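You operate a simulated robot arm through the tools that you are given. There is no shell and no other tool. Be economical: measure what you need, move in short steps, check, and stop when the job is done.

Carry out the task below with a simulated robot arm. There is one attempt and no reset: what you move stays moved.

TASK
Test the spelt and put it on the plate the tester names.
Fine: the DRY or the DAMP plate; tester dial on its grain; one press of the test key.
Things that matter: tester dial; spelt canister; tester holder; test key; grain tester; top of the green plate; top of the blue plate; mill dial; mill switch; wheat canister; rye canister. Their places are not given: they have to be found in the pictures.

It is judged by the outcome, as a careful person would: the job done as asked, and still so three seconds after it is handed in. It fails if anything else is knocked over, pushed out of place, dropped, spilled or broken.

THE ROBOT
A 7-joint arm with a two-finger parallel gripper, fixed in place. Base frame: the origin is at the foot of the arm, x ahead of it, y to its left, z up; the work surface is at about z = 850. Lengths are in mm, angles in rad, forces in N, time in s.
With the tool pointing down near the work surface it reaches from about 240 to 680 mm from the base axis. Its first joint turns from -1.152 to 1.152 rad. Payload 2.4 kg.
Tool frame: the origin (TCP) lies between the finger pads and is the grasp point; the fingertips stand 30 mm ahead of it; z points along the fingers, y is the line along which they close. The gripper opens to 94 mm. The fingers are 28 mm wide and 10 mm thick; the gripper's body (50 by 96 mm) begins 55 mm behind the TCP.
Orientation is that of the tool frame in the base frame, as a unit quaternion [w, x, y, z]. With the fingers straight down and closing along the base's y, the tool's x points along the base's -x, its y along +y and its z along -z.

THE INTERFACE
- The arm moves only by the tool jog_arm. Its arguments are lists of equal length, an entry for each row: "offset": the shift along the base's x, y, z in units of 400 mm (1.0 is 400 mm), a list of three; "angular": the turn, a rotation vector about the base's x, y, z in units of 60 degrees (1.0 is 60 degrees), a list of three; "fingers": the gripper command, from -1 (shut) to 1 (fully open), values between in proportion. In form: {"offset": [[dx, dy, dz], ...], "angular": [[rx, ry, rz], ...], "fingers": [fingers, ...]}. A call has 1 to 12 rows; each row is the pose to reach, as a shift and turn from the pose commanded when the call began. A call with a number of a shift or a turn outside -1 to 1 is refused whole. A row lasts 0.2 s, in which the tool goes at most 50 mm and 0.15 rad; a call with a longer step from one row to the next is refused whole, and so is a gripper value outside its range. A pose out of reach is approached as far as the arm can. The call stops where the force on the tool passes 40 N (or 10 N more than at its start, if that is more) or the arm is blocked; 0.2 s more then pass. The fingers move at their own pace (about 153 mm/s each) and stop on an object; they squeeze with about 41 N. The grip force told is the motor's: it shows also when the fingers shut on nothing. Time passes only in rows, and 0.2 s behind the last, so rows that repeat a pose let the fingers close. It gives the time, the measured TCP pose, the force on the tool (base axes), the opening and the grip force at its end, in the units of the frame above (readings bear some noise).
- Cameras (640 x 400 px; columns grow to the right, rows downward): "scene" is fixed at [42.8, 476.4, 1454]; the picture's right is [-0.72, -0.70, 0.00], its down [-0.34, 0.34, -0.88] and it looks along [0.61, -0.63, -0.48] (base axes); focal length 344 px, centre (320, 200). "wrist" rides on the gripper at [-37, 0, -58] in the tool frame; the picture's right is [0.00, -1.00, 0.00], its down [0.97, 0.00, -0.24] and it looks along [0.24, 0.00, 0.97] (tool axes); focal length 218 px, centre (320, 200).
- camera(camera): a new picture of that camera. No time passes.
- pixel_to_xyz(camera, pixels): for up to 12 pixels [column, row] of the newest picture of that camera ("zoom" is the newest enlarged one), the place [x, y, z] in the base frame of the surface seen there, good to about 2 mm. No time passes.
- zoom(camera, box): a new picture of the part [left, top, right, bottom] of that camera's present view, enlarged. No time passes.
- sign_off(): hands the job in; it is judged then, once.

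Work in short steps. Measure before you move; look again where a grasp or a placing could have gone wrong, and mend it. You have 80 turns and 54 pictures in all, the two below and enlarged ones among them. Open the gripper and draw the arm clear of the work before you hand the job in, unless the task says otherwise; then end with one line.

The tools are called after "Emit:" by a JSON object that holds its "name" and its "arguments". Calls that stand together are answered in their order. jog_arm: Moves the arm, as the interface text tells. Its arguments: {"type":"object","properties":{"offset":{"type":"array"},"angular":{"type":"array"},"fingers":{"type":"array"}},"required":["offset","angular","fingers"]} The other tools are called the same way: camera (camera) takes a picture; pixel_to_xyz (camera, pixels) gives the place of the surface under pixels of a picture; zoom (camera, box) takes an enlarged picture of a part of a camera's view; sign_off () hands the job in.

At the start:

```text
t: 0.0
eef_pos: [389.3, 27.3, 1237.4]
orientation: [0.0, 0.0, 1.0, 0.0]
force: [-0.1, -0.2, 0.7]
opening: 94.0
grasp_force: 0.1
```

scene: 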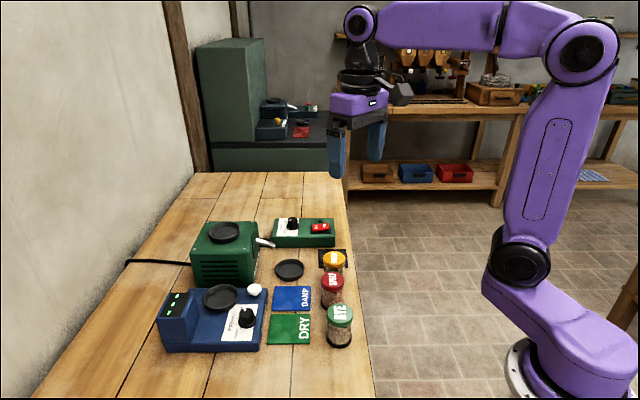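
wrist: 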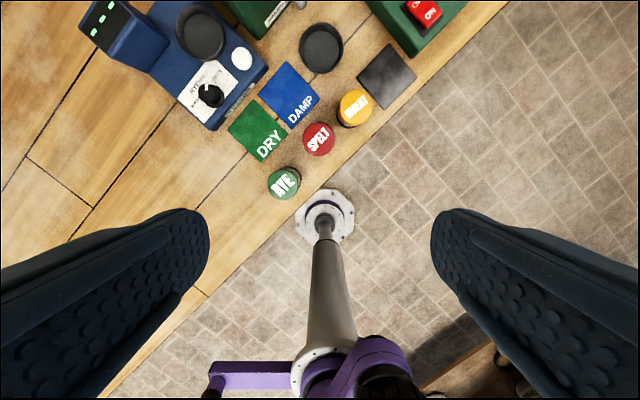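

The scene shows the tester (blue, about 210,320), canisters (332,285 SPELT red), and plates. I enlarge and measure.

Emit:
{"name": "zoom", "arguments": {"camera": "scene", "box": [150, 200, 370, 360]}}

Emit:
{"name": "zoom", "arguments": {"camera": "wrist", "box": [70, 0, 430, 220]}}

Emit:
{"name": "pixel_to_xyz", "arguments": {"camera": "wrist", "pixels": [[317, 140], [284, 183], [354, 107], [201, 34], [320, 48], [208, 95], [242, 58], [290, 94], [257, 132], [388, 76], [100, 30], [250, 160]]}}

```text
2.50 times, centred on (260, 280) of scene
```

zoom: 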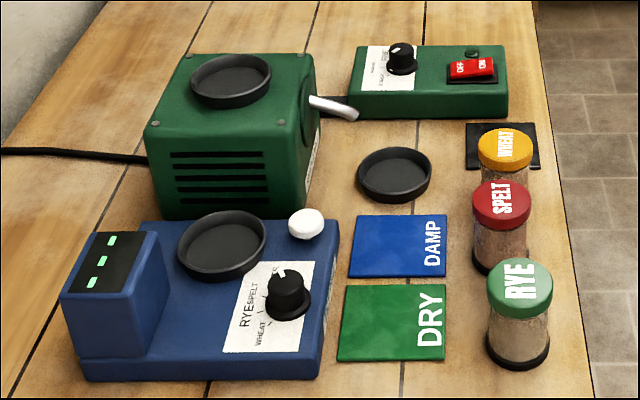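

```text
1.78 times, centred on (250, 110) of wrist
```

zoom: 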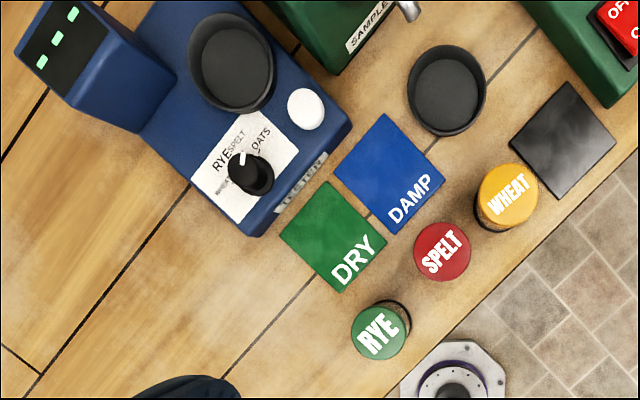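

```text
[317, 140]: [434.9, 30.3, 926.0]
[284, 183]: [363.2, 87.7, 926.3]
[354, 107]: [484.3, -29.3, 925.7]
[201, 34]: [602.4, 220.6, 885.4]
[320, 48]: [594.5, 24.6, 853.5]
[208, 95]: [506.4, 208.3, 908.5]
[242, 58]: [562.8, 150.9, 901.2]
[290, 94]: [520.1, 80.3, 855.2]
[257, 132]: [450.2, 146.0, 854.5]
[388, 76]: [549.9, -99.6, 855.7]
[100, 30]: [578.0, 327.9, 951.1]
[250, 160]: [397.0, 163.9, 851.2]
```

Spelt is at (435,30), lid z≈926; dial at (506,208); key (563,151); holder (602,220). I move above the dial, turned -45° to line up with the table, for a close look.

Emit:
{"name": "jog_arm", "arguments": {"offset": [[0.042, 0.065, -0.05], [0.084, 0.13, -0.11], [0.126, 0.195, -0.17], [0.168, 0.26, -0.23], [0.21, 0.325, -0.29], [0.252, 0.39, -0.35], [0.2925, 0.4525, -0.4], [0.2925, 0.4525, -0.4]], "angular": [[0, 0, -0.12], [0, 0, -0.24], [0, 0, -0.36], [0, 0, -0.48], [0, 0, -0.6], [0, 0, -0.7], [0, 0, -0.75], [0, 0, -0.75]], "fingers": [1, 1, 1, 1, 1, 1, 1, 1]}}

Emit:
{"name": "camera", "arguments": {"camera": "wrist"}}

```text
t: 1.8
eef_pos: [508.1, 209.3, 1078.4]
orientation: [0.0, 0.383, 0.924, 0.0]
force: [0.2, 0.0, 0.6]
opening: 94.0
grasp_force: 0.0
```

```text
49 pictures are left
```

wrist: 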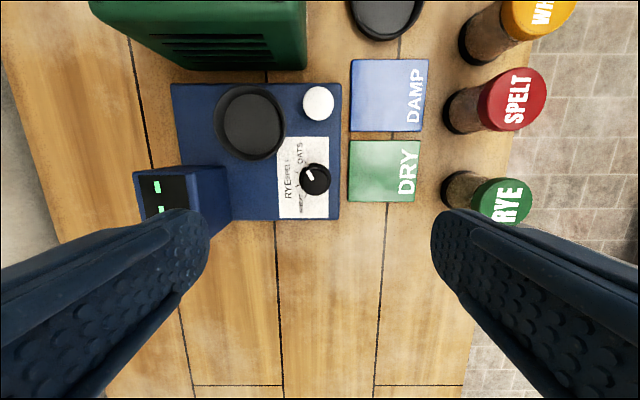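

Emit:
{"name": "zoom", "arguments": {"camera": "wrist", "box": [264, 125, 360, 225]}}

Emit:
{"name": "pixel_to_xyz", "arguments": {"camera": "wrist", "pixels": [[317, 179], [308, 174], [318, 103], [250, 124], [250, 92], [250, 157], [216, 124], [285, 124], [335, 215], [215, 190], [388, 96], [384, 172]]}}

```text
4.00 times, centred on (312, 175) of wrist
```

zoom: 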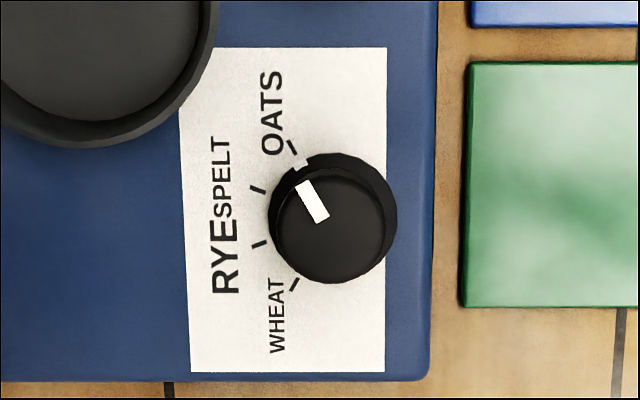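

```text
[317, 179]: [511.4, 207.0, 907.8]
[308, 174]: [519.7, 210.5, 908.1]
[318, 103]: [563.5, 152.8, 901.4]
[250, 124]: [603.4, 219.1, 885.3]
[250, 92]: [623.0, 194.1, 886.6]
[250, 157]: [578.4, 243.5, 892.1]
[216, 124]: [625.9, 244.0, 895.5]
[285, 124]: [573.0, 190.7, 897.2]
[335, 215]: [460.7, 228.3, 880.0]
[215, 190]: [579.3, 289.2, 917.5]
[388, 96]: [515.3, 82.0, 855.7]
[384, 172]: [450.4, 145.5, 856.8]
```

The dial points to OATS (tick at ~60°), and SPELT is 40° counterclockwise. I measure the knob's centre more precisely.

Emit:
{"name": "pixel_to_xyz", "arguments": {"camera": "zoom", "pixels": [[328, 226], [276, 226], [380, 226], [328, 174], [328, 278], [335, 300], [258, 190], [292, 147], [260, 245], [295, 285], [320, 218], [301, 183]]}}

```text
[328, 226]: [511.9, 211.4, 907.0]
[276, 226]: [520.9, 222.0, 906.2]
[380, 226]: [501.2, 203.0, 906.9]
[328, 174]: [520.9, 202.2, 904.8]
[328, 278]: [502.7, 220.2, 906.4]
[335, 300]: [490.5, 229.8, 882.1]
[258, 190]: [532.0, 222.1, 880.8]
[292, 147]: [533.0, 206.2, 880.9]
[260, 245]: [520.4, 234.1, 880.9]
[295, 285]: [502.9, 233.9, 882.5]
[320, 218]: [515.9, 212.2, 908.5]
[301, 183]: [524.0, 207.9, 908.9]
```

Knob centre ≈ (511.5, 212), top 908, panel 881. I descend with the fingers partly open to z≈917, then grip.

Emit:
{"name": "jog_arm", "arguments": {"offset": [[0.01, 0.008, -0.1], [0.01, 0.008, -0.2], [0.01, 0.008, -0.3], [0.01, 0.008, -0.36], [0.01, 0.008, -0.4], [0.01, 0.008, -0.4]], "angular": [[0, 0, 0], [0, 0, 0], [0, 0, 0], [0, 0, 0], [0, 0, 0], [0, 0, 0]], "fingers": [0.1, 0.1, 0.1, 0.1, 0.1, 0.1]}}

Emit:
{"name": "camera", "arguments": {"camera": "wrist"}}

```text
t: 3.2
eef_pos: [511.6, 211.2, 919.1]
orientation: [-0.001, 0.382, 0.924, 0.0]
force: [0.2, 0.9, 0.1]
opening: 51.8
grasp_force: 0.1
```

```text
47 pictures are left
```

wrist: 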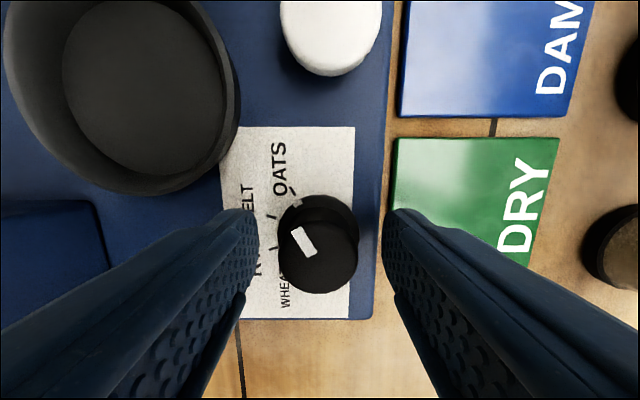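

Fingers straddle the knob with clearance. I close, then turn +40° about z.

Emit:
{"name": "jog_arm", "arguments": {"offset": [[0, 0, 0], [0, 0, 0], [0, 0, 0], [0, 0, 0], [0, 0, 0], [0, 0, 0], [0, 0, 0], [0, 0, 0], [0, 0, 0], [0, 0, 0]], "angular": [[0, 0, 0], [0, 0, 0], [0, 0, 0.1], [0, 0, 0.2], [0, 0, 0.3], [0, 0, 0.4], [0, 0, 0.5], [0, 0, 0.6], [0, 0, 0.667], [0, 0, 0.667]], "fingers": [-1, -1, -1, -1, -1, -1, -1, -1, -1, -1]}}

Emit:
{"name": "camera", "arguments": {"camera": "wrist"}}

```text
t: 5.4
eef_pos: [512.4, 213.6, 918.5]
orientation: [0.005, 0.042, 0.999, 0.003]
force: [16.2, 11.8, 8.8]
opening: 29.2
grasp_force: 44.8
```

```text
46 pictures are left
```

wrist: 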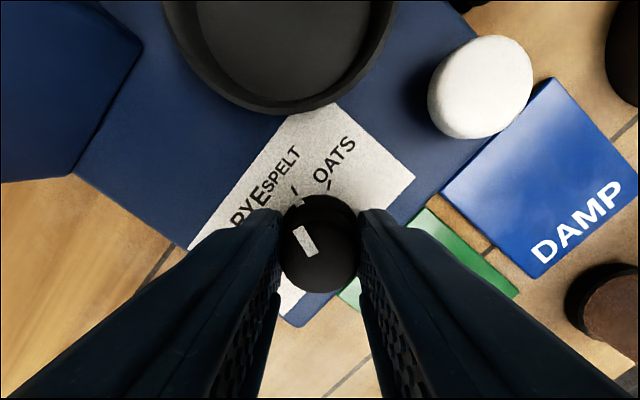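

The pointer turned with the gripper. I release, go up and look.

Emit:
{"name": "jog_arm", "arguments": {"offset": [[0, 0, 0], [0, 0, 0], [0, 0, 0.1], [0, 0, 0.2], [0, 0, 0.3], [0, 0, 0.4], [0, 0, 0.4], [0, 0, 0.4]], "angular": [[0, 0, 0], [0, 0, 0], [0, 0, 0], [0, 0, -0.133], [0, 0, -0.266], [0, 0, -0.4], [0, 0, -0.533], [0, 0, -0.667]], "fingers": [0.1, 0.1, 0.1, 0.1, 0.1, 0.1, 0.1, 0.1]}}

Emit:
{"name": "zoom", "arguments": {"camera": "wrist", "box": [240, 125, 400, 225]}}

```text
t: 7.2
eef_pos: [508.2, 209.9, 1078.9]
orientation: [0.0, 0.384, 0.923, 0.0]
force: [0.1, -0.6, 0.3]
opening: 51.8
grasp_force: 0.2
```

```text
4.00 times, centred on (320, 175) of wrist
```

zoom: 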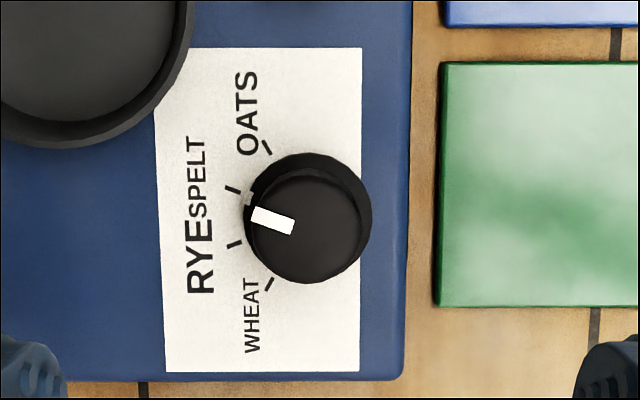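

Dial now points at SPELT (20°). I move above the spelt canister for a look.

Emit:
{"name": "jog_arm", "arguments": {"offset": [[-0.038, -0.09, 0], [-0.076, -0.18, 0], [-0.114, -0.27, 0], [-0.152, -0.36, 0], [-0.186, -0.448, 0], [-0.186, -0.448, 0]], "angular": [[0, 0, 0], [0, 0, 0], [0, 0, 0], [0, 0, 0], [0, 0, 0], [0, 0, 0]], "fingers": [1, 1, 1, 1, 1, 1]}}

Emit:
{"name": "camera", "arguments": {"camera": "wrist"}}

Emit:
{"name": "zoom", "arguments": {"camera": "scene", "box": [280, 235, 380, 355]}}

```text
t: 8.6
eef_pos: [434.6, 31.9, 1079.6]
orientation: [0.0, 0.383, 0.924, 0.0]
force: [0.7, -0.2, -0.3]
opening: 93.9
grasp_force: 0.0
```

```text
44 pictures are left
```

wrist: 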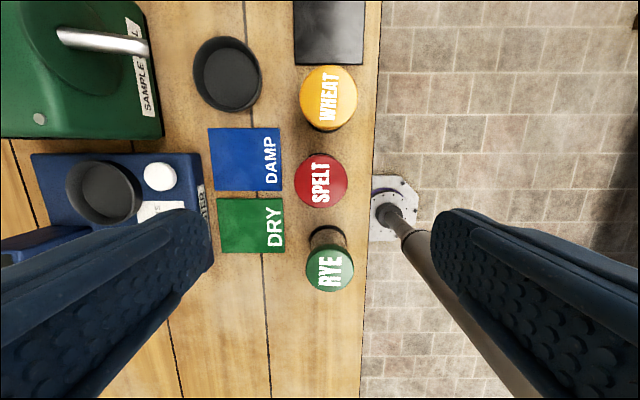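

```text
3.33 times, centred on (330, 295) of scene
```

zoom: 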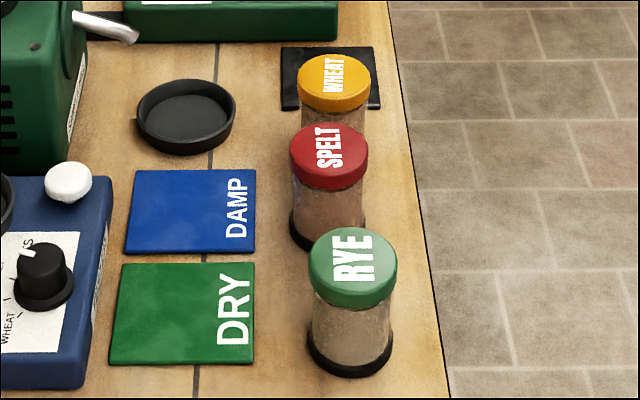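

Emit:
{"name": "pixel_to_xyz", "arguments": {"camera": "wrist", "pixels": [[321, 179], [297, 179], [345, 179], [321, 156], [321, 202], [330, 262], [327, 95], [245, 159], [250, 225], [212, 133], [278, 186], [160, 177]]}}

Emit:
{"name": "pixel_to_xyz", "arguments": {"camera": "zoom", "pixels": [[345, 160], [295, 165], [365, 165], [330, 200], [330, 220], [327, 248], [360, 218]]}}

```text
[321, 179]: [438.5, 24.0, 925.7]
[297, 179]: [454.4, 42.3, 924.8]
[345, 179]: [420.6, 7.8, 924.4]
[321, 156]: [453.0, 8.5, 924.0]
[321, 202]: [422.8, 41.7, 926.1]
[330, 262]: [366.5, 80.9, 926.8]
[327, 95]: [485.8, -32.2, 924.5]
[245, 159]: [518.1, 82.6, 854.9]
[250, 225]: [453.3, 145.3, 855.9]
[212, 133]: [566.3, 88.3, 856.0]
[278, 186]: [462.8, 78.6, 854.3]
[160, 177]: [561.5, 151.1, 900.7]
```

```text
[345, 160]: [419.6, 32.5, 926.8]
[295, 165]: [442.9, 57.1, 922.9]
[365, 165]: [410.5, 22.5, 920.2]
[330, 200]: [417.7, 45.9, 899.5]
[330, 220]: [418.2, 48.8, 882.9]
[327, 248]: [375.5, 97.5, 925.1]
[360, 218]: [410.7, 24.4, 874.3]
```

Spelt lid centre (437.5,25), diameter 48, top 925. I descend to z≈901 so the tips stay 20 mm above its foot (clear of the holder rim later).

Emit:
{"name": "jog_arm", "arguments": {"offset": [[0.0055, -0.0175, -0.1], [0.0055, -0.0175, -0.2], [0.0055, -0.0175, -0.3], [0.0055, -0.0175, -0.39], [0.0055, -0.0175, -0.445], [0.0055, -0.0175, -0.445]], "angular": [[0, 0, 0], [0, 0, 0], [0, 0, 0], [0, 0, 0], [0, 0, 0], [0, 0, 0]], "fingers": [1, 1, 1, 1, 1, 1]}}

Emit:
{"name": "camera", "arguments": {"camera": "wrist"}}

```text
t: 10.0
eef_pos: [438.4, 24.5, 899.0]
orientation: [0.0, 0.383, 0.924, 0.001]
force: [0.1, 0.2, -0.4]
opening: 94.1
grasp_force: 0.1
```

```text
42 pictures are left
```

wrist: 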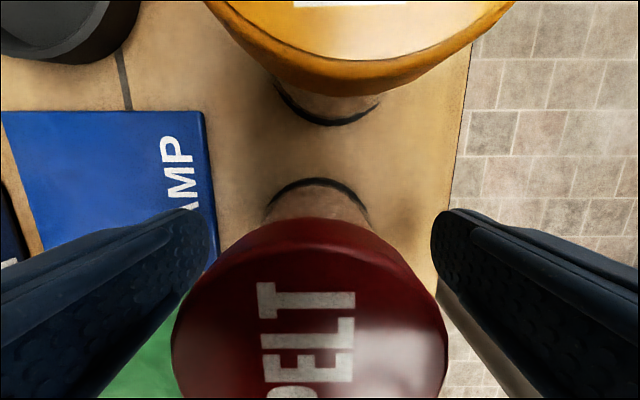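

Well centred. I close and lift.

Emit:
{"name": "jog_arm", "arguments": {"offset": [[0, 0, 0], [0, 0, 0], [0, 0, 0], [0, 0, 0.03], [0, 0, 0.1], [0, 0, 0.2], [0, 0, 0.3], [0, 0, 0.3]], "angular": [[0, 0, 0], [0, 0, 0], [0, 0, 0], [0, 0, 0], [0, 0, 0], [0, 0, 0], [0, 0, 0], [0, 0, 0]], "fingers": [-1, -1, -1, -1, -1, -1, -1, -1]}}

Emit:
{"name": "camera", "arguments": {"camera": "scene"}}

```text
t: 11.8
eef_pos: [438.2, 24.0, 1018.0]
orientation: [0.0, 0.382, 0.924, 0.0]
force: [0.0, -0.1, -2.1]
opening: 54.4
grasp_force: 40.7
```

```text
41 pictures are left
```

scene: 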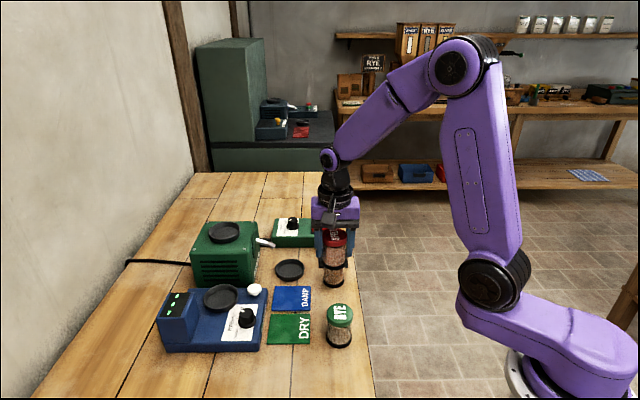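

Held (opening 54.4). I check whether it hangs upright.

Emit:
{"name": "zoom", "arguments": {"camera": "scene", "box": [280, 180, 400, 300]}}

Emit:
{"name": "pixel_to_xyz", "arguments": {"camera": "scene", "pixels": [[221, 298], [203, 298], [239, 298], [221, 285], [221, 312], [254, 290], [176, 310]]}}

```text
3.33 times, centred on (340, 240) of scene
```

zoom: 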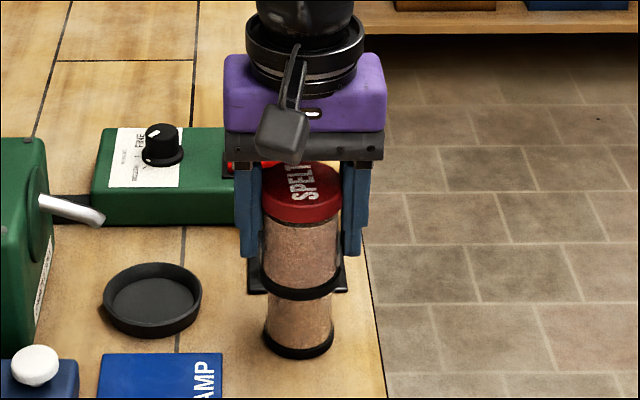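

```text
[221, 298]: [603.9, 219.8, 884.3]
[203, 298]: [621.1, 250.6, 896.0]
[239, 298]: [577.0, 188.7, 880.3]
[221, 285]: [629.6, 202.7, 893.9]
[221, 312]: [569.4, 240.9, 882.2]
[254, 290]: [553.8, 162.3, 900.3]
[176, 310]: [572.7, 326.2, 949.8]
```

Upright. Before going to the holder I measure the mill's nearest parts for clearance of the wrist camera.

Emit:
{"name": "pixel_to_xyz", "arguments": {"camera": "scene", "pixels": [[193, 248], [240, 250], [255, 250], [260, 235], [225, 233], [222, 285], [185, 296], [163, 292], [190, 340], [270, 243], [225, 275]]}}

```text
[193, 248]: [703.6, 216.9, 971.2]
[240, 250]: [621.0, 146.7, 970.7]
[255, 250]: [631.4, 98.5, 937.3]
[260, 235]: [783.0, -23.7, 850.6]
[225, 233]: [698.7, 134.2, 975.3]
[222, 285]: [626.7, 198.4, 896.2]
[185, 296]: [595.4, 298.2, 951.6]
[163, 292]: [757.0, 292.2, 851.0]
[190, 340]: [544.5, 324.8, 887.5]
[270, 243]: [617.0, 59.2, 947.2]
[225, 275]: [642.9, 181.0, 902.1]
```

The mill face is ~66 mm from the holder axis and up to z 971, so I rotate back to yaw 0 (camera clear of the mill) while carrying to above the holder at (601.5,220).

Emit:
{"name": "jog_arm", "arguments": {"offset": [[0.06, 0.07, 0], [0.12, 0.14, 0], [0.18, 0.21, 0], [0.24, 0.28, 0], [0.3, 0.35, 0], [0.36, 0.42, 0], [0.4085, 0.489, 0], [0.4085, 0.489, 0]], "angular": [[0, 0, 0.11], [0, 0, 0.22], [0, 0, 0.33], [0, 0, 0.44], [0, 0, 0.55], [0, 0, 0.66], [0, 0, 0.75], [0, 0, 0.75]], "fingers": [-1, -1, -1, -1, -1, -1, -1, -1]}}

Emit:
{"name": "camera", "arguments": {"camera": "wrist"}}

Emit:
{"name": "zoom", "arguments": {"camera": "scene", "box": [140, 200, 300, 360]}}

```text
t: 13.6
eef_pos: [599.5, 221.6, 1022.5]
orientation: [0.0, -0.001, 1.0, 0.0]
force: [-0.7, 0.4, -1.6]
opening: 54.2
grasp_force: 41.3
```

```text
39 pictures are left
```

wrist: 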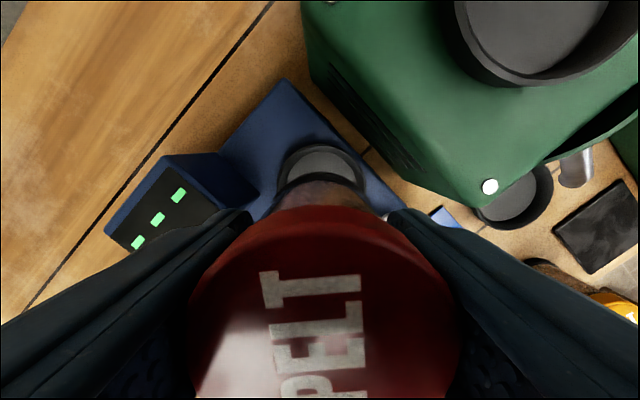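

```text
2.50 times, centred on (220, 280) of scene
```

zoom: 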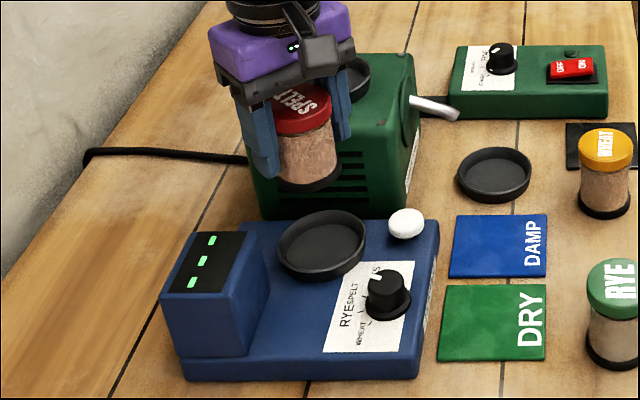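

Aligned with the dish (column ~320 in wrist). I descend 70 mm and check.

Emit:
{"name": "jog_arm", "arguments": {"offset": [[0, 0, -0.06], [0, 0, -0.12], [0, 0, -0.175], [0, 0, -0.175]], "angular": [[0, 0, 0], [0, 0, 0], [0, 0, 0], [0, 0, 0]], "fingers": [-1, -1, -1, -1]}}

Emit:
{"name": "zoom", "arguments": {"camera": "scene", "box": [170, 230, 270, 330]}}

Emit:
{"name": "camera", "arguments": {"camera": "wrist"}}

```text
t: 14.6
eef_pos: [599.3, 220.0, 952.8]
orientation: [0.0, 0.001, 1.0, 0.0]
force: [0.3, 0.6, -3.0]
opening: 54.2
grasp_force: 41.0
```

```text
4.00 times, centred on (220, 280) of scene
```

zoom: 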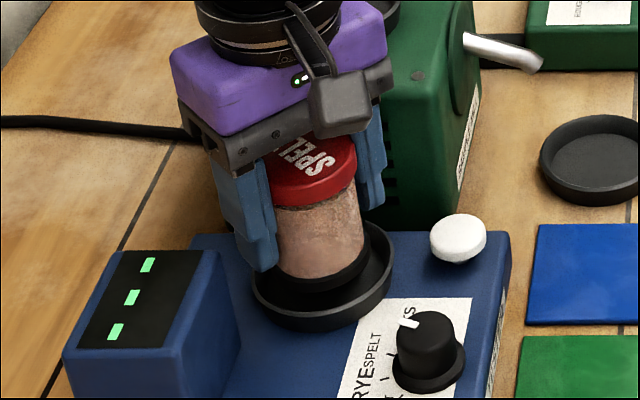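

```text
36 pictures are left
```

wrist: 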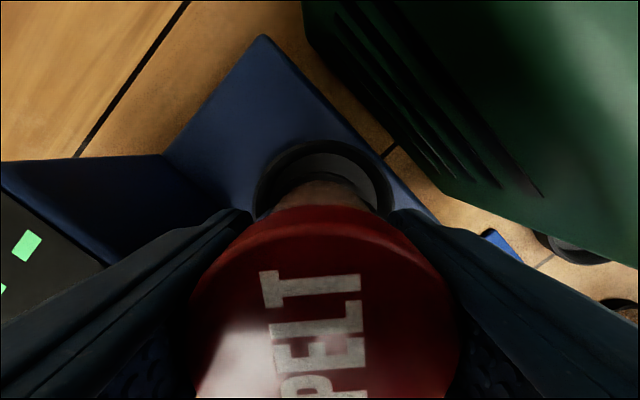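

Centred. I lower the last ~18 mm slowly.

Emit:
{"name": "jog_arm", "arguments": {"offset": [[0.003, 0, -0.02], [0.003, 0, -0.035], [0.003, 0, -0.04], [0.003, 0, -0.0435], [0.003, 0, -0.0455]], "angular": [[0, 0, 0], [0, 0, 0], [0, 0, 0], [0, 0, 0], [0, 0, 0]], "fingers": [-1, -1, -1, -1, -1]}}

Emit:
{"name": "zoom", "arguments": {"camera": "scene", "box": [170, 230, 270, 330]}}

```text
t: 15.8
eef_pos: [601.4, 220.6, 933.5]
orientation: [0.001, 0.0, 1.0, 0.001]
force: [-3.3, 0.3, 7.8]
opening: 53.9
grasp_force: 41.7
```

```text
4.00 times, centred on (220, 280) of scene
```

zoom: 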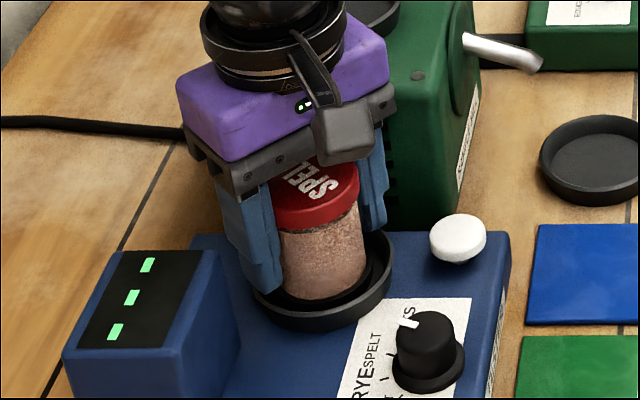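

Light contact (7.8 N): seated. I release and rise straight up.

Emit:
{"name": "jog_arm", "arguments": {"offset": [[0, 0, 0], [0, 0, 0], [0, 0, 0.05], [0, 0, 0.15], [0, 0, 0.25], [0, 0, 0.32], [0, 0, 0.32]], "angular": [[0, 0, 0], [0, 0, 0], [0, 0, 0], [0, 0, 0], [0, 0, 0], [0, 0, 0], [0, 0, 0]], "fingers": [0.5, 0.5, 0.5, 0.5, 0.5, 0.5, 0.5]}}

Emit:
{"name": "zoom", "arguments": {"camera": "scene", "box": [140, 220, 300, 360]}}

Emit:
{"name": "camera", "arguments": {"camera": "wrist"}}

```text
t: 17.4
eef_pos: [600.8, 216.4, 1059.0]
orientation: [0.0, 0.0, 1.0, 0.0]
force: [0.1, -0.1, -0.1]
opening: 70.5
grasp_force: 0.1
```

```text
2.86 times, centred on (220, 290) of scene
```

zoom: 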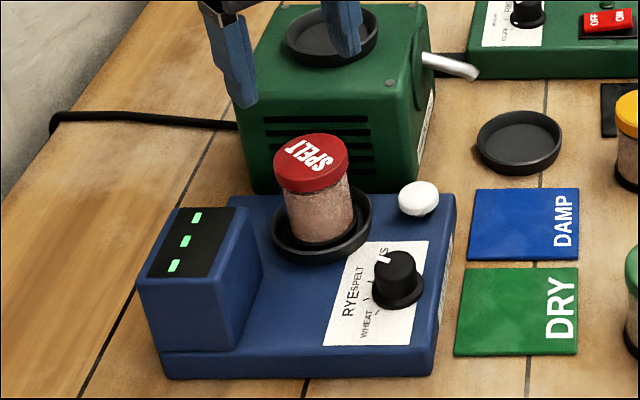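

```text
33 pictures are left
```

wrist: 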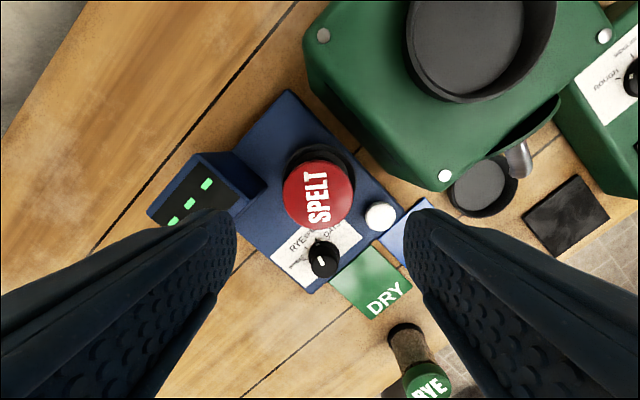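

Canister stands in the dish. Before pressing the key I check the gripper's protruding part to choose a safe yaw, and the key and dial positions.

Emit:
{"name": "zoom", "arguments": {"camera": "scene", "box": [170, 100, 310, 240]}}

Emit:
{"name": "pixel_to_xyz", "arguments": {"camera": "wrist", "pixels": [[381, 216], [368, 216], [394, 216], [381, 204], [381, 228], [318, 195], [445, 176], [400, 180], [322, 258]]}}

Emit:
{"name": "zoom", "arguments": {"camera": "wrist", "box": [250, 190, 410, 290]}}

```text
2.86 times, centred on (240, 170) of scene
```

zoom: 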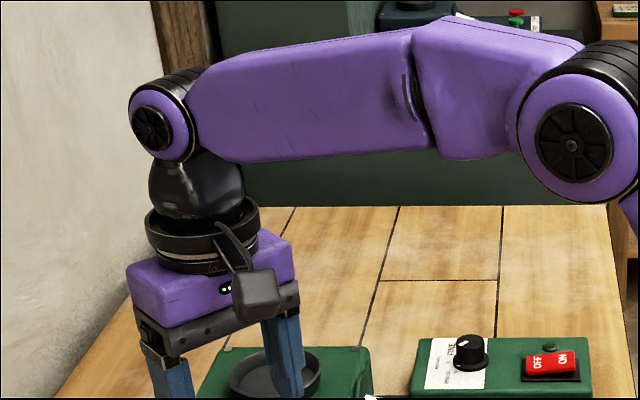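

```text
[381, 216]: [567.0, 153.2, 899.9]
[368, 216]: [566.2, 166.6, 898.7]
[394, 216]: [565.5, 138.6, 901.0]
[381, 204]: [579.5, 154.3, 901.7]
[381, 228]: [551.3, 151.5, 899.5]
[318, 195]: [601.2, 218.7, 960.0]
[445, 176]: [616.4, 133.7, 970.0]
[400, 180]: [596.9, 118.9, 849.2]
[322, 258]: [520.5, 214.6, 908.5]
```

```text
4.00 times, centred on (330, 240) of wrist
```

zoom: 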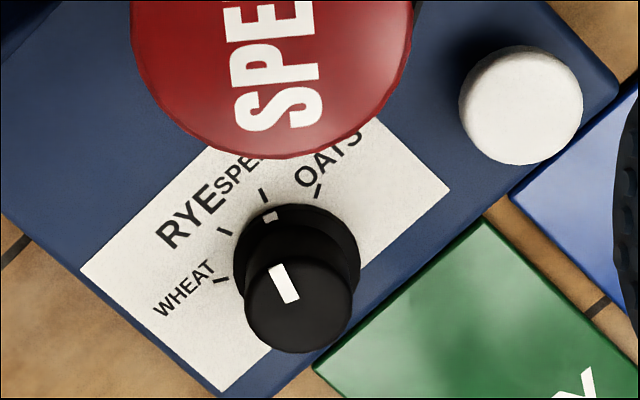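

Dial still on SPELT; key centre ≈ (565.5,153), top 901. I move laterally above it with closed fingers and yaw +20°, then hover just above (tips ~912).

Emit:
{"name": "jog_arm", "arguments": {"offset": [[-0.045, -0.084, 0], [-0.0895, -0.168, 0], [-0.0895, -0.168, -0.08], [-0.0895, -0.168, -0.16], [-0.0895, -0.168, -0.24], [-0.0895, -0.168, -0.29], [-0.0895, -0.168, -0.29]], "angular": [[0, 0, 0.13], [0, 0, 0.26], [0, 0, 0.333], [0, 0, 0.333], [0, 0, 0.333], [0, 0, 0.333], [0, 0, 0.333]], "fingers": [-1, -1, -1, -1, -1, -1, -1]}}

Emit:
{"name": "zoom", "arguments": {"camera": "scene", "box": [160, 210, 300, 330]}}

Emit:
{"name": "camera", "arguments": {"camera": "wrist"}}

```text
t: 19.0
eef_pos: [567.2, 153.6, 946.2]
orientation: [0.001, -0.173, 0.985, 0.0]
force: [-0.4, 0.1, 0.3]
opening: 0.1
grasp_force: 32.8
```

```text
3.33 times, centred on (230, 270) of scene
```

zoom: 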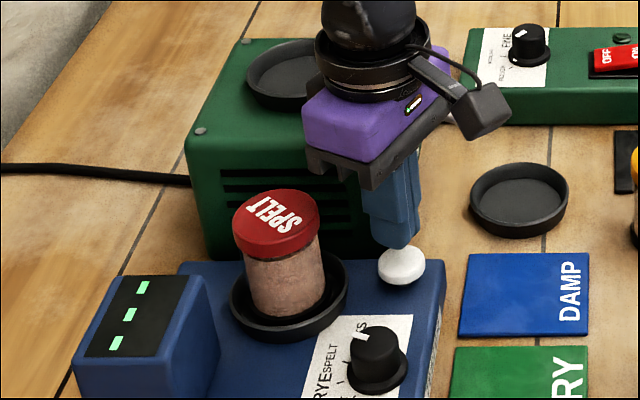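

```text
29 pictures are left
```

wrist: 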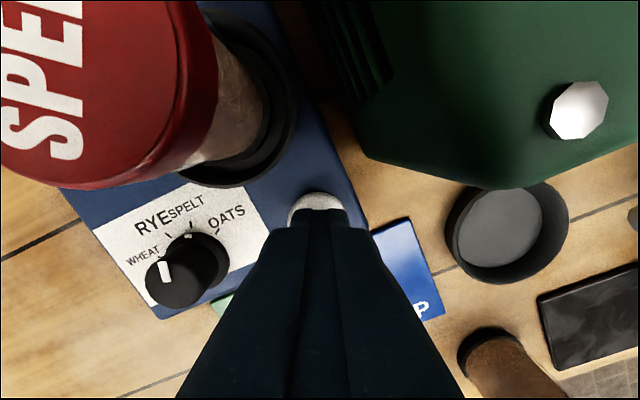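

Fingertips are over the key. One press: slowly down ~21 mm (stops on force), then I look.

Emit:
{"name": "jog_arm", "arguments": {"offset": [[0, 0, -0.02], [0, 0, -0.03], [0, 0, -0.036], [0, 0, -0.041], [0, 0, -0.046], [0, 0, -0.05]], "angular": [[0, 0, 0], [0, 0, 0], [0, 0, 0], [0, 0, 0], [0, 0, 0], [0, 0, 0]], "fingers": [-1, -1, -1, -1, -1, -1]}}

Emit:
{"name": "zoom", "arguments": {"camera": "scene", "box": [140, 220, 300, 340]}}

```text
t: 20.4
eef_pos: [567.3, 154.0, 925.9]
orientation: [0.001, -0.174, 0.985, 0.0]
force: [-2.3, 0.6, 5.2]
opening: 0.0
grasp_force: 33.6
```

```text
3.33 times, centred on (220, 280) of scene
```

zoom: 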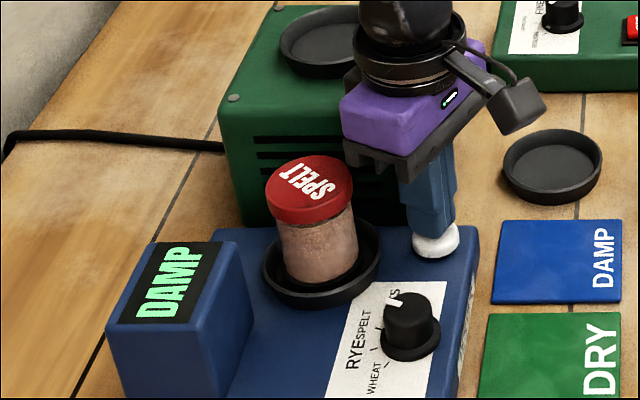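

The display reads DAMP → blue plate. I rise, return above the canister with open fingers, yaw 0.

Emit:
{"name": "jog_arm", "arguments": {"offset": [[0, 0, 0.08], [0, 0, 0.18], [0, 0, 0.28], [0, 0, 0.34], [0.0445, 0.084, 0.34], [0.0885, 0.168, 0.34], [0.0885, 0.168, 0.34]], "angular": [[0, 0, 0], [0, 0, 0], [0, 0, 0], [0, 0, -0.1], [0, 0, -0.22], [0, 0, -0.333], [0, 0, -0.333]], "fingers": [-1, -1, -1, -1, -1, 0.6, 0.7]}}

Emit:
{"name": "camera", "arguments": {"camera": "wrist"}}

```text
t: 22.0
eef_pos: [603.2, 220.3, 1059.8]
orientation: [0.0, 0.001, 1.0, 0.0]
force: [-0.5, 0.3, 0.5]
opening: 80.2
grasp_force: 0.1
```

```text
27 pictures are left
```

wrist: 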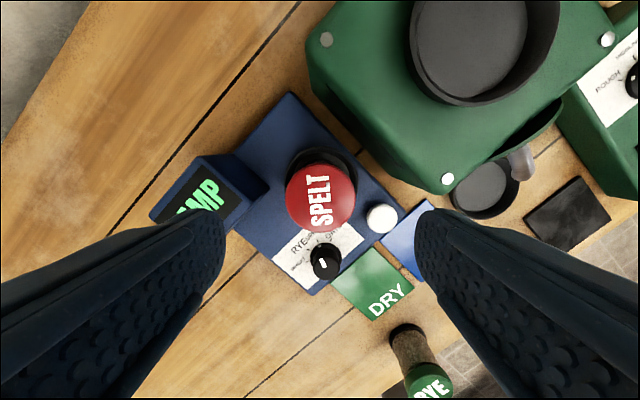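

Aligned. I descend to grip at z≈936, close, and lift.

Emit:
{"name": "jog_arm", "arguments": {"offset": [[0, 0, -0.1], [0, 0, -0.2], [0, 0, -0.28], [0, 0, -0.31], [0, 0, -0.31], [0, 0, -0.31], [0, 0, -0.31], [0, 0, -0.25], [0, 0, -0.15], [0, 0, -0.05], [0, 0, -0.05]], "angular": [[0, 0, 0], [0, 0, 0], [0, 0, 0], [0, 0, 0], [0, 0, 0], [0, 0, 0], [0, 0, 0], [0, 0, 0], [0, 0, 0], [0, 0, 0], [0, 0, 0]], "fingers": [0.7, 0.7, 0.7, 0.7, -1, -1, -1, -1, -1, -1, -1]}}

Emit:
{"name": "zoom", "arguments": {"camera": "scene", "box": [140, 160, 300, 340]}}

```text
t: 22.9
eef_pos: [603.2, 223.6, 951.2]
orientation: [0.005, -0.002, 1.0, 0.004]
force: [-1.8, -2.4, 9.3]
opening: 78.7
grasp_force: 0.1
stopped in row 4: the force on the tool passed its limit (the readings are from after the stop); the commanded pose is now the measured one
```

```text
2.22 times, centred on (220, 250) of scene
```

zoom: 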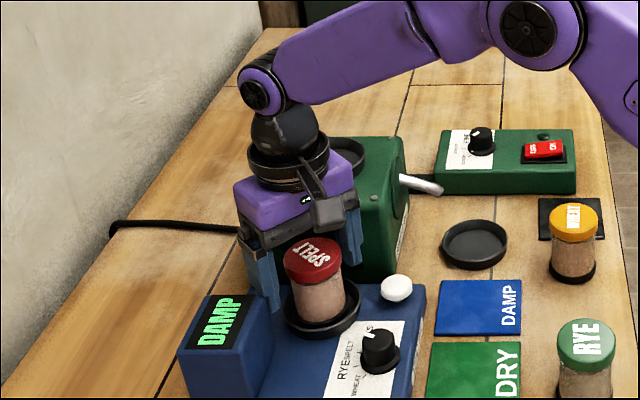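

Stopped by contact: the left finger appears to be at the tower. I look closely.

Emit:
{"name": "zoom", "arguments": {"camera": "scene", "box": [180, 230, 260, 310]}}

Emit:
{"name": "camera", "arguments": {"camera": "wrist"}}

```text
5.00 times, centred on (220, 270) of scene
```

zoom: 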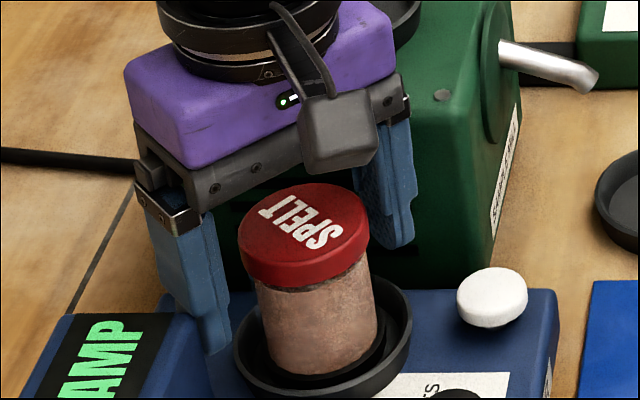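

```text
24 pictures are left
```

wrist: 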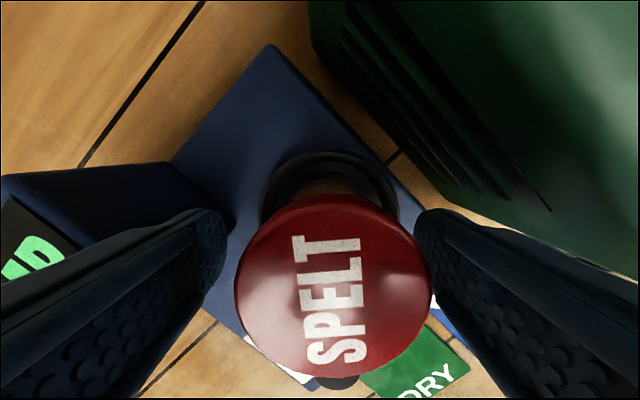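

The open left finger brushed the tower corner; the canister is unmoved. I rise, narrow to ~66 mm, turn yaw −15° away from the tower and recentre.

Emit:
{"name": "jog_arm", "arguments": {"offset": [[0, 0, 0.05], [-0.004, -0.009, 0.1], [-0.004, -0.009, 0.15], [-0.004, -0.009, 0.15]], "angular": [[0, 0, 0], [0, 0, -0.12], [0, 0, -0.25], [0, 0, -0.25]], "fingers": [0.45, 0.42, 0.42, 0.42]}}

Emit:
{"name": "camera", "arguments": {"camera": "wrist"}}

Emit:
{"name": "pixel_to_xyz", "arguments": {"camera": "wrist", "pixels": [[320, 260]]}}

```text
t: 23.9
eef_pos: [601.2, 221.0, 1011.1]
orientation: [0.003, 0.13, 0.992, 0.003]
force: [0.2, -0.6, -0.3]
opening: 66.8
grasp_force: 0.1
```

```text
23 pictures are left
```

wrist: 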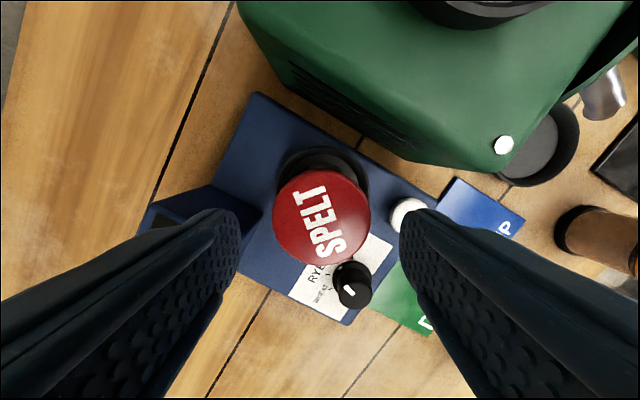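

```text
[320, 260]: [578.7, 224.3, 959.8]
```

Emit:
{"name": "pixel_to_xyz", "arguments": {"camera": "wrist", "pixels": [[276, 217], [368, 217], [321, 173], [321, 262], [321, 217]]}}

```text
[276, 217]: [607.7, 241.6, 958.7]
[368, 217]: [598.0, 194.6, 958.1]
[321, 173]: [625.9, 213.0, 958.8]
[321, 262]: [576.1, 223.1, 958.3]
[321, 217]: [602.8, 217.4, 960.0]
```

Lid centre (602,218) aligns with the finger midline. I descend, grip and lift.

Emit:
{"name": "jog_arm", "arguments": {"offset": [[0, -0.003, -0.05], [0, -0.003, -0.1], [0, -0.003, -0.15], [0, -0.003, -0.185], [0, -0.003, -0.185], [0, -0.003, -0.185], [0, -0.003, -0.185], [0, -0.003, -0.185]], "angular": [[0, 0, 0], [0, 0, 0], [0, 0, 0], [0, 0, 0], [0, 0, 0], [0, 0, 0], [0, 0, 0], [0, 0, 0]], "fingers": [0.42, 0.42, 0.42, 0.42, 0.42, -1, -1, -1]}}

```text
t: 25.7
eef_pos: [601.9, 218.9, 934.5]
orientation: [0.004, 0.129, 0.992, 0.003]
force: [0.7, 0.6, 0.1]
opening: 53.7
grasp_force: 41.2
```

Gripped at 53.7 mm. I lift straight up 85 mm and check.

Emit:
{"name": "jog_arm", "arguments": {"offset": [[0, 0, 0.03], [0, 0, 0.1], [0, 0, 0.18], [0, 0, 0.2125], [0, 0, 0.2125]], "angular": [[0, 0, 0], [0, 0, 0], [0, 0, 0], [0, 0, 0], [0, 0, 0]], "fingers": [-1, -1, -1, -1, -1]}}

Emit:
{"name": "zoom", "arguments": {"camera": "scene", "box": [140, 190, 300, 340]}}

Emit:
{"name": "pixel_to_xyz", "arguments": {"camera": "scene", "pixels": [[274, 309], [308, 309], [277, 287], [310, 287], [293, 298]]}}

```text
t: 26.9
eef_pos: [601.1, 219.8, 1020.4]
orientation: [0.004, 0.129, 0.992, 0.003]
force: [0.3, -0.4, -1.8]
opening: 53.8
grasp_force: 40.8
```

```text
2.67 times, centred on (220, 265) of scene
```

zoom: 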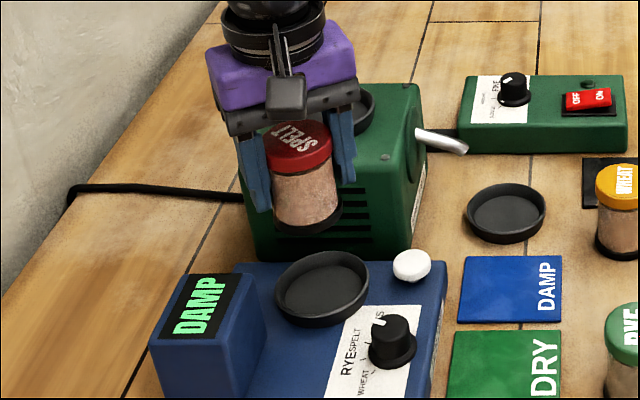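

```text
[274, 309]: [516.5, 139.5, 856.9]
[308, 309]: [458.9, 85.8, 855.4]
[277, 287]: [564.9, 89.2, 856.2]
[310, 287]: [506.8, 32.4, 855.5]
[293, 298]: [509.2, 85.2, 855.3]
```

Held upright; the display says DAMP. Blue plate centre ≈ (515,83), top 855.5. I carry it above there at yaw 0.

Emit:
{"name": "jog_arm", "arguments": {"offset": [[-0.05, -0.08, 0], [-0.105, -0.17, 0], [-0.16, -0.255, 0], [-0.215, -0.341, 0], [-0.215, -0.341, -0.08], [-0.215, -0.341, -0.17], [-0.215, -0.341, -0.23], [-0.215, -0.341, -0.23]], "angular": [[0, 0, 0.08], [0, 0, 0.16], [0, 0, 0.25], [0, 0, 0.25], [0, 0, 0.25], [0, 0, 0.25], [0, 0, 0.25], [0, 0, 0.25]], "fingers": [-1, -1, -1, -1, -1, -1, -1, -1]}}

Emit:
{"name": "zoom", "arguments": {"camera": "scene", "box": [230, 220, 370, 350]}}

Emit:
{"name": "camera", "arguments": {"camera": "wrist"}}

```text
t: 28.7
eef_pos: [515.2, 84.3, 929.2]
orientation: [0.003, -0.002, 1.0, 0.004]
force: [-0.6, 0.3, -2.4]
opening: 52.9
grasp_force: 40.9
```

```text
3.08 times, centred on (300, 285) of scene
```

zoom: 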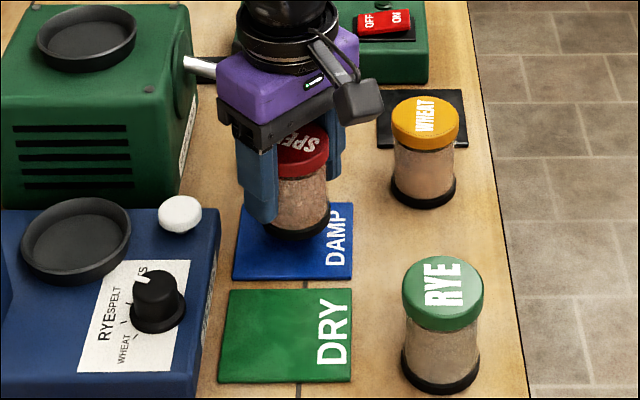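

```text
20 pictures are left
```

wrist: 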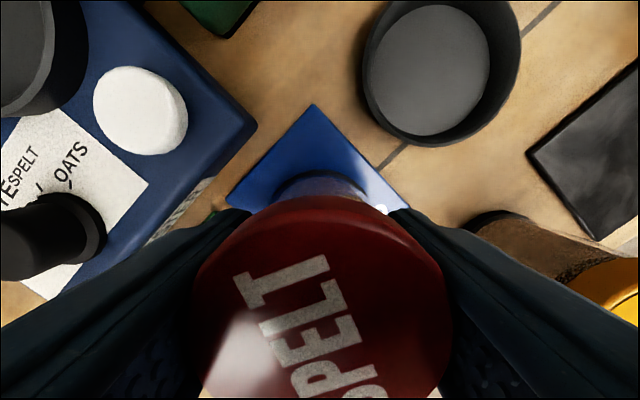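

Over the plate. I nudge 3 mm toward the plate's centre and lower slowly until contact.

Emit:
{"name": "jog_arm", "arguments": {"offset": [[0.005, 0.005, -0.025], [0.005, 0.005, -0.042], [0.005, 0.005, -0.048], [0.005, 0.005, -0.052], [0.005, 0.005, -0.055]], "angular": [[0, 0, 0], [0, 0, 0], [0, 0, 0], [0, 0, 0], [0, 0, 0]], "fingers": [-1, -1, -1, -1, -1]}}

Emit:
{"name": "zoom", "arguments": {"camera": "scene", "box": [250, 240, 350, 330]}}

```text
t: 29.9
eef_pos: [515.9, 86.0, 906.1]
orientation: [0.004, -0.001, 1.0, 0.004]
force: [-0.5, -0.1, -2.6]
opening: 53.1
grasp_force: 40.6
```

```text
4.44 times, centred on (300, 285) of scene
```

zoom: 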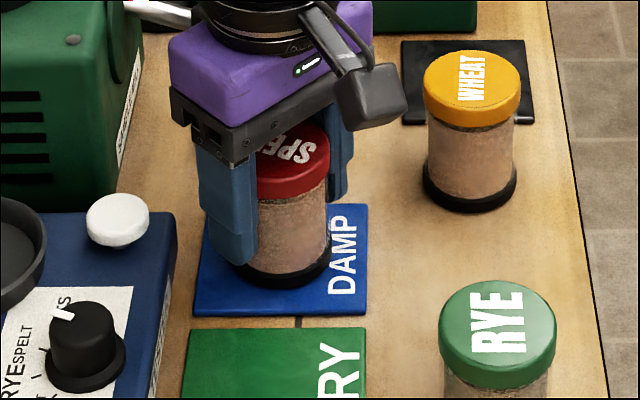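

Nearly down, no contact yet. A few more mm.

Emit:
{"name": "jog_arm", "arguments": {"offset": [[0, 0, -0.0025], [0, 0, -0.004], [0, 0, -0.0055]], "angular": [[0, 0, 0], [0, 0, 0], [0, 0, 0]], "fingers": [-1, -1, -1]}}

```text
t: 30.7
eef_pos: [517.5, 85.2, 905.6]
orientation: [0.004, -0.001, 1.0, 0.003]
force: [-11.1, 2.0, 32.2]
opening: 52.9
grasp_force: 41.0
```

Firm contact (32 N). I back off 1 mm, release, and rise.

Emit:
{"name": "jog_arm", "arguments": {"offset": [[0, 0, 0.003], [0, 0, 0.0035], [0, 0, 0.0035], [0, 0, 0.0035], [0, 0, 0.05], [0, 0, 0.15], [0, 0, 0.25], [0, 0, 0.35], [0, 0, 0.35]], "angular": [[0, 0, 0], [0, 0, 0], [0, 0, 0], [0, 0, 0], [0, 0, 0], [0, 0, 0], [0, 0, 0], [0, 0, 0], [0, 0, 0]], "fingers": [-1, -1, 0.45, 0.45, 0.45, 0.45, 0.45, 0.45, 0.45]}}

Emit:
{"name": "camera", "arguments": {"camera": "scene"}}

Emit:
{"name": "zoom", "arguments": {"camera": "scene", "box": [150, 220, 370, 360]}}

```text
t: 32.7
eef_pos: [517.2, 85.5, 1044.7]
orientation: [0.004, -0.002, 1.0, 0.003]
force: [0.1, 1.2, 0.7]
opening: 67.9
grasp_force: 0.1
```

```text
18 pictures are left
```

scene: 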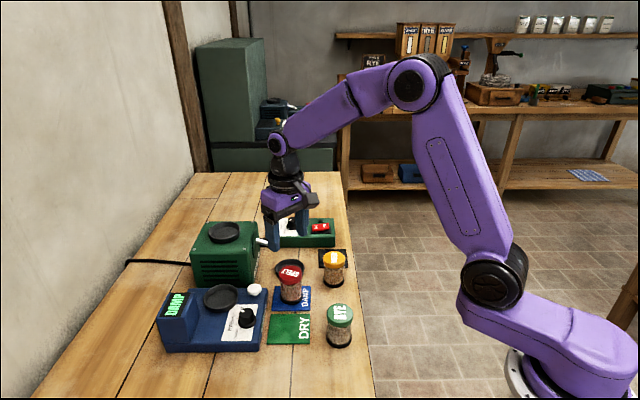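

```text
2.86 times, centred on (260, 290) of scene
```

zoom: 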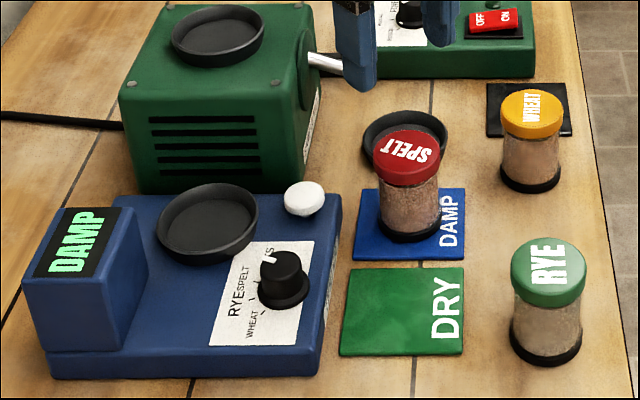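

The spelt stands upright on the blue DAMP plate and nothing else has moved. I draw the arm clear.

Emit:
{"name": "jog_arm", "arguments": {"offset": [[0, 0, 0.1], [0, 0, 0.2], [0, 0, 0.3], [-0.08, -0.04, 0.35], [-0.16, -0.08, 0.4], [-0.24, -0.12, 0.4], [-0.3, -0.14, 0.4], [-0.3, -0.14, 0.4]], "angular": [[0, 0, 0], [0, 0, 0], [0, 0, 0], [0, 0, 0], [0, 0, 0], [0, 0, 0], [0, 0, 0], [0, 0, 0]], "fingers": [1, 1, 1, 1, 1, 1, 1, 1]}}

Emit:
{"name": "camera", "arguments": {"camera": "wrist"}}

```text
t: 34.5
eef_pos: [396.4, 28.5, 1203.8]
orientation: [0.004, -0.002, 1.0, 0.003]
force: [0.9, -0.2, 0.0]
opening: 94.1
grasp_force: 0.1
```

```text
16 pictures are left
```

wrist: 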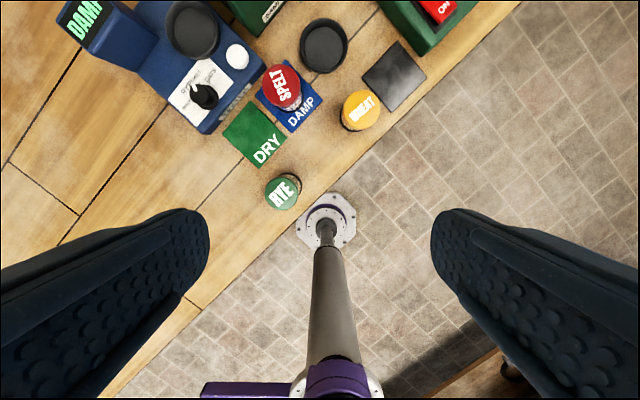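

The canister is on the DAMP plate, the gripper is open and the arm is clear, so I hand the job in.

Emit:
{"name": "sign_off", "arguments": {}}

```text
The job is handed in.
```

I set the tester dial to SPELT, pressed the key once, got DAMP, and put the spelt canister on the blue DAMP plate. While going back for the canister, a finger lightly touched the tester's display housing, but nothing looked moved in the pictures afterwards.
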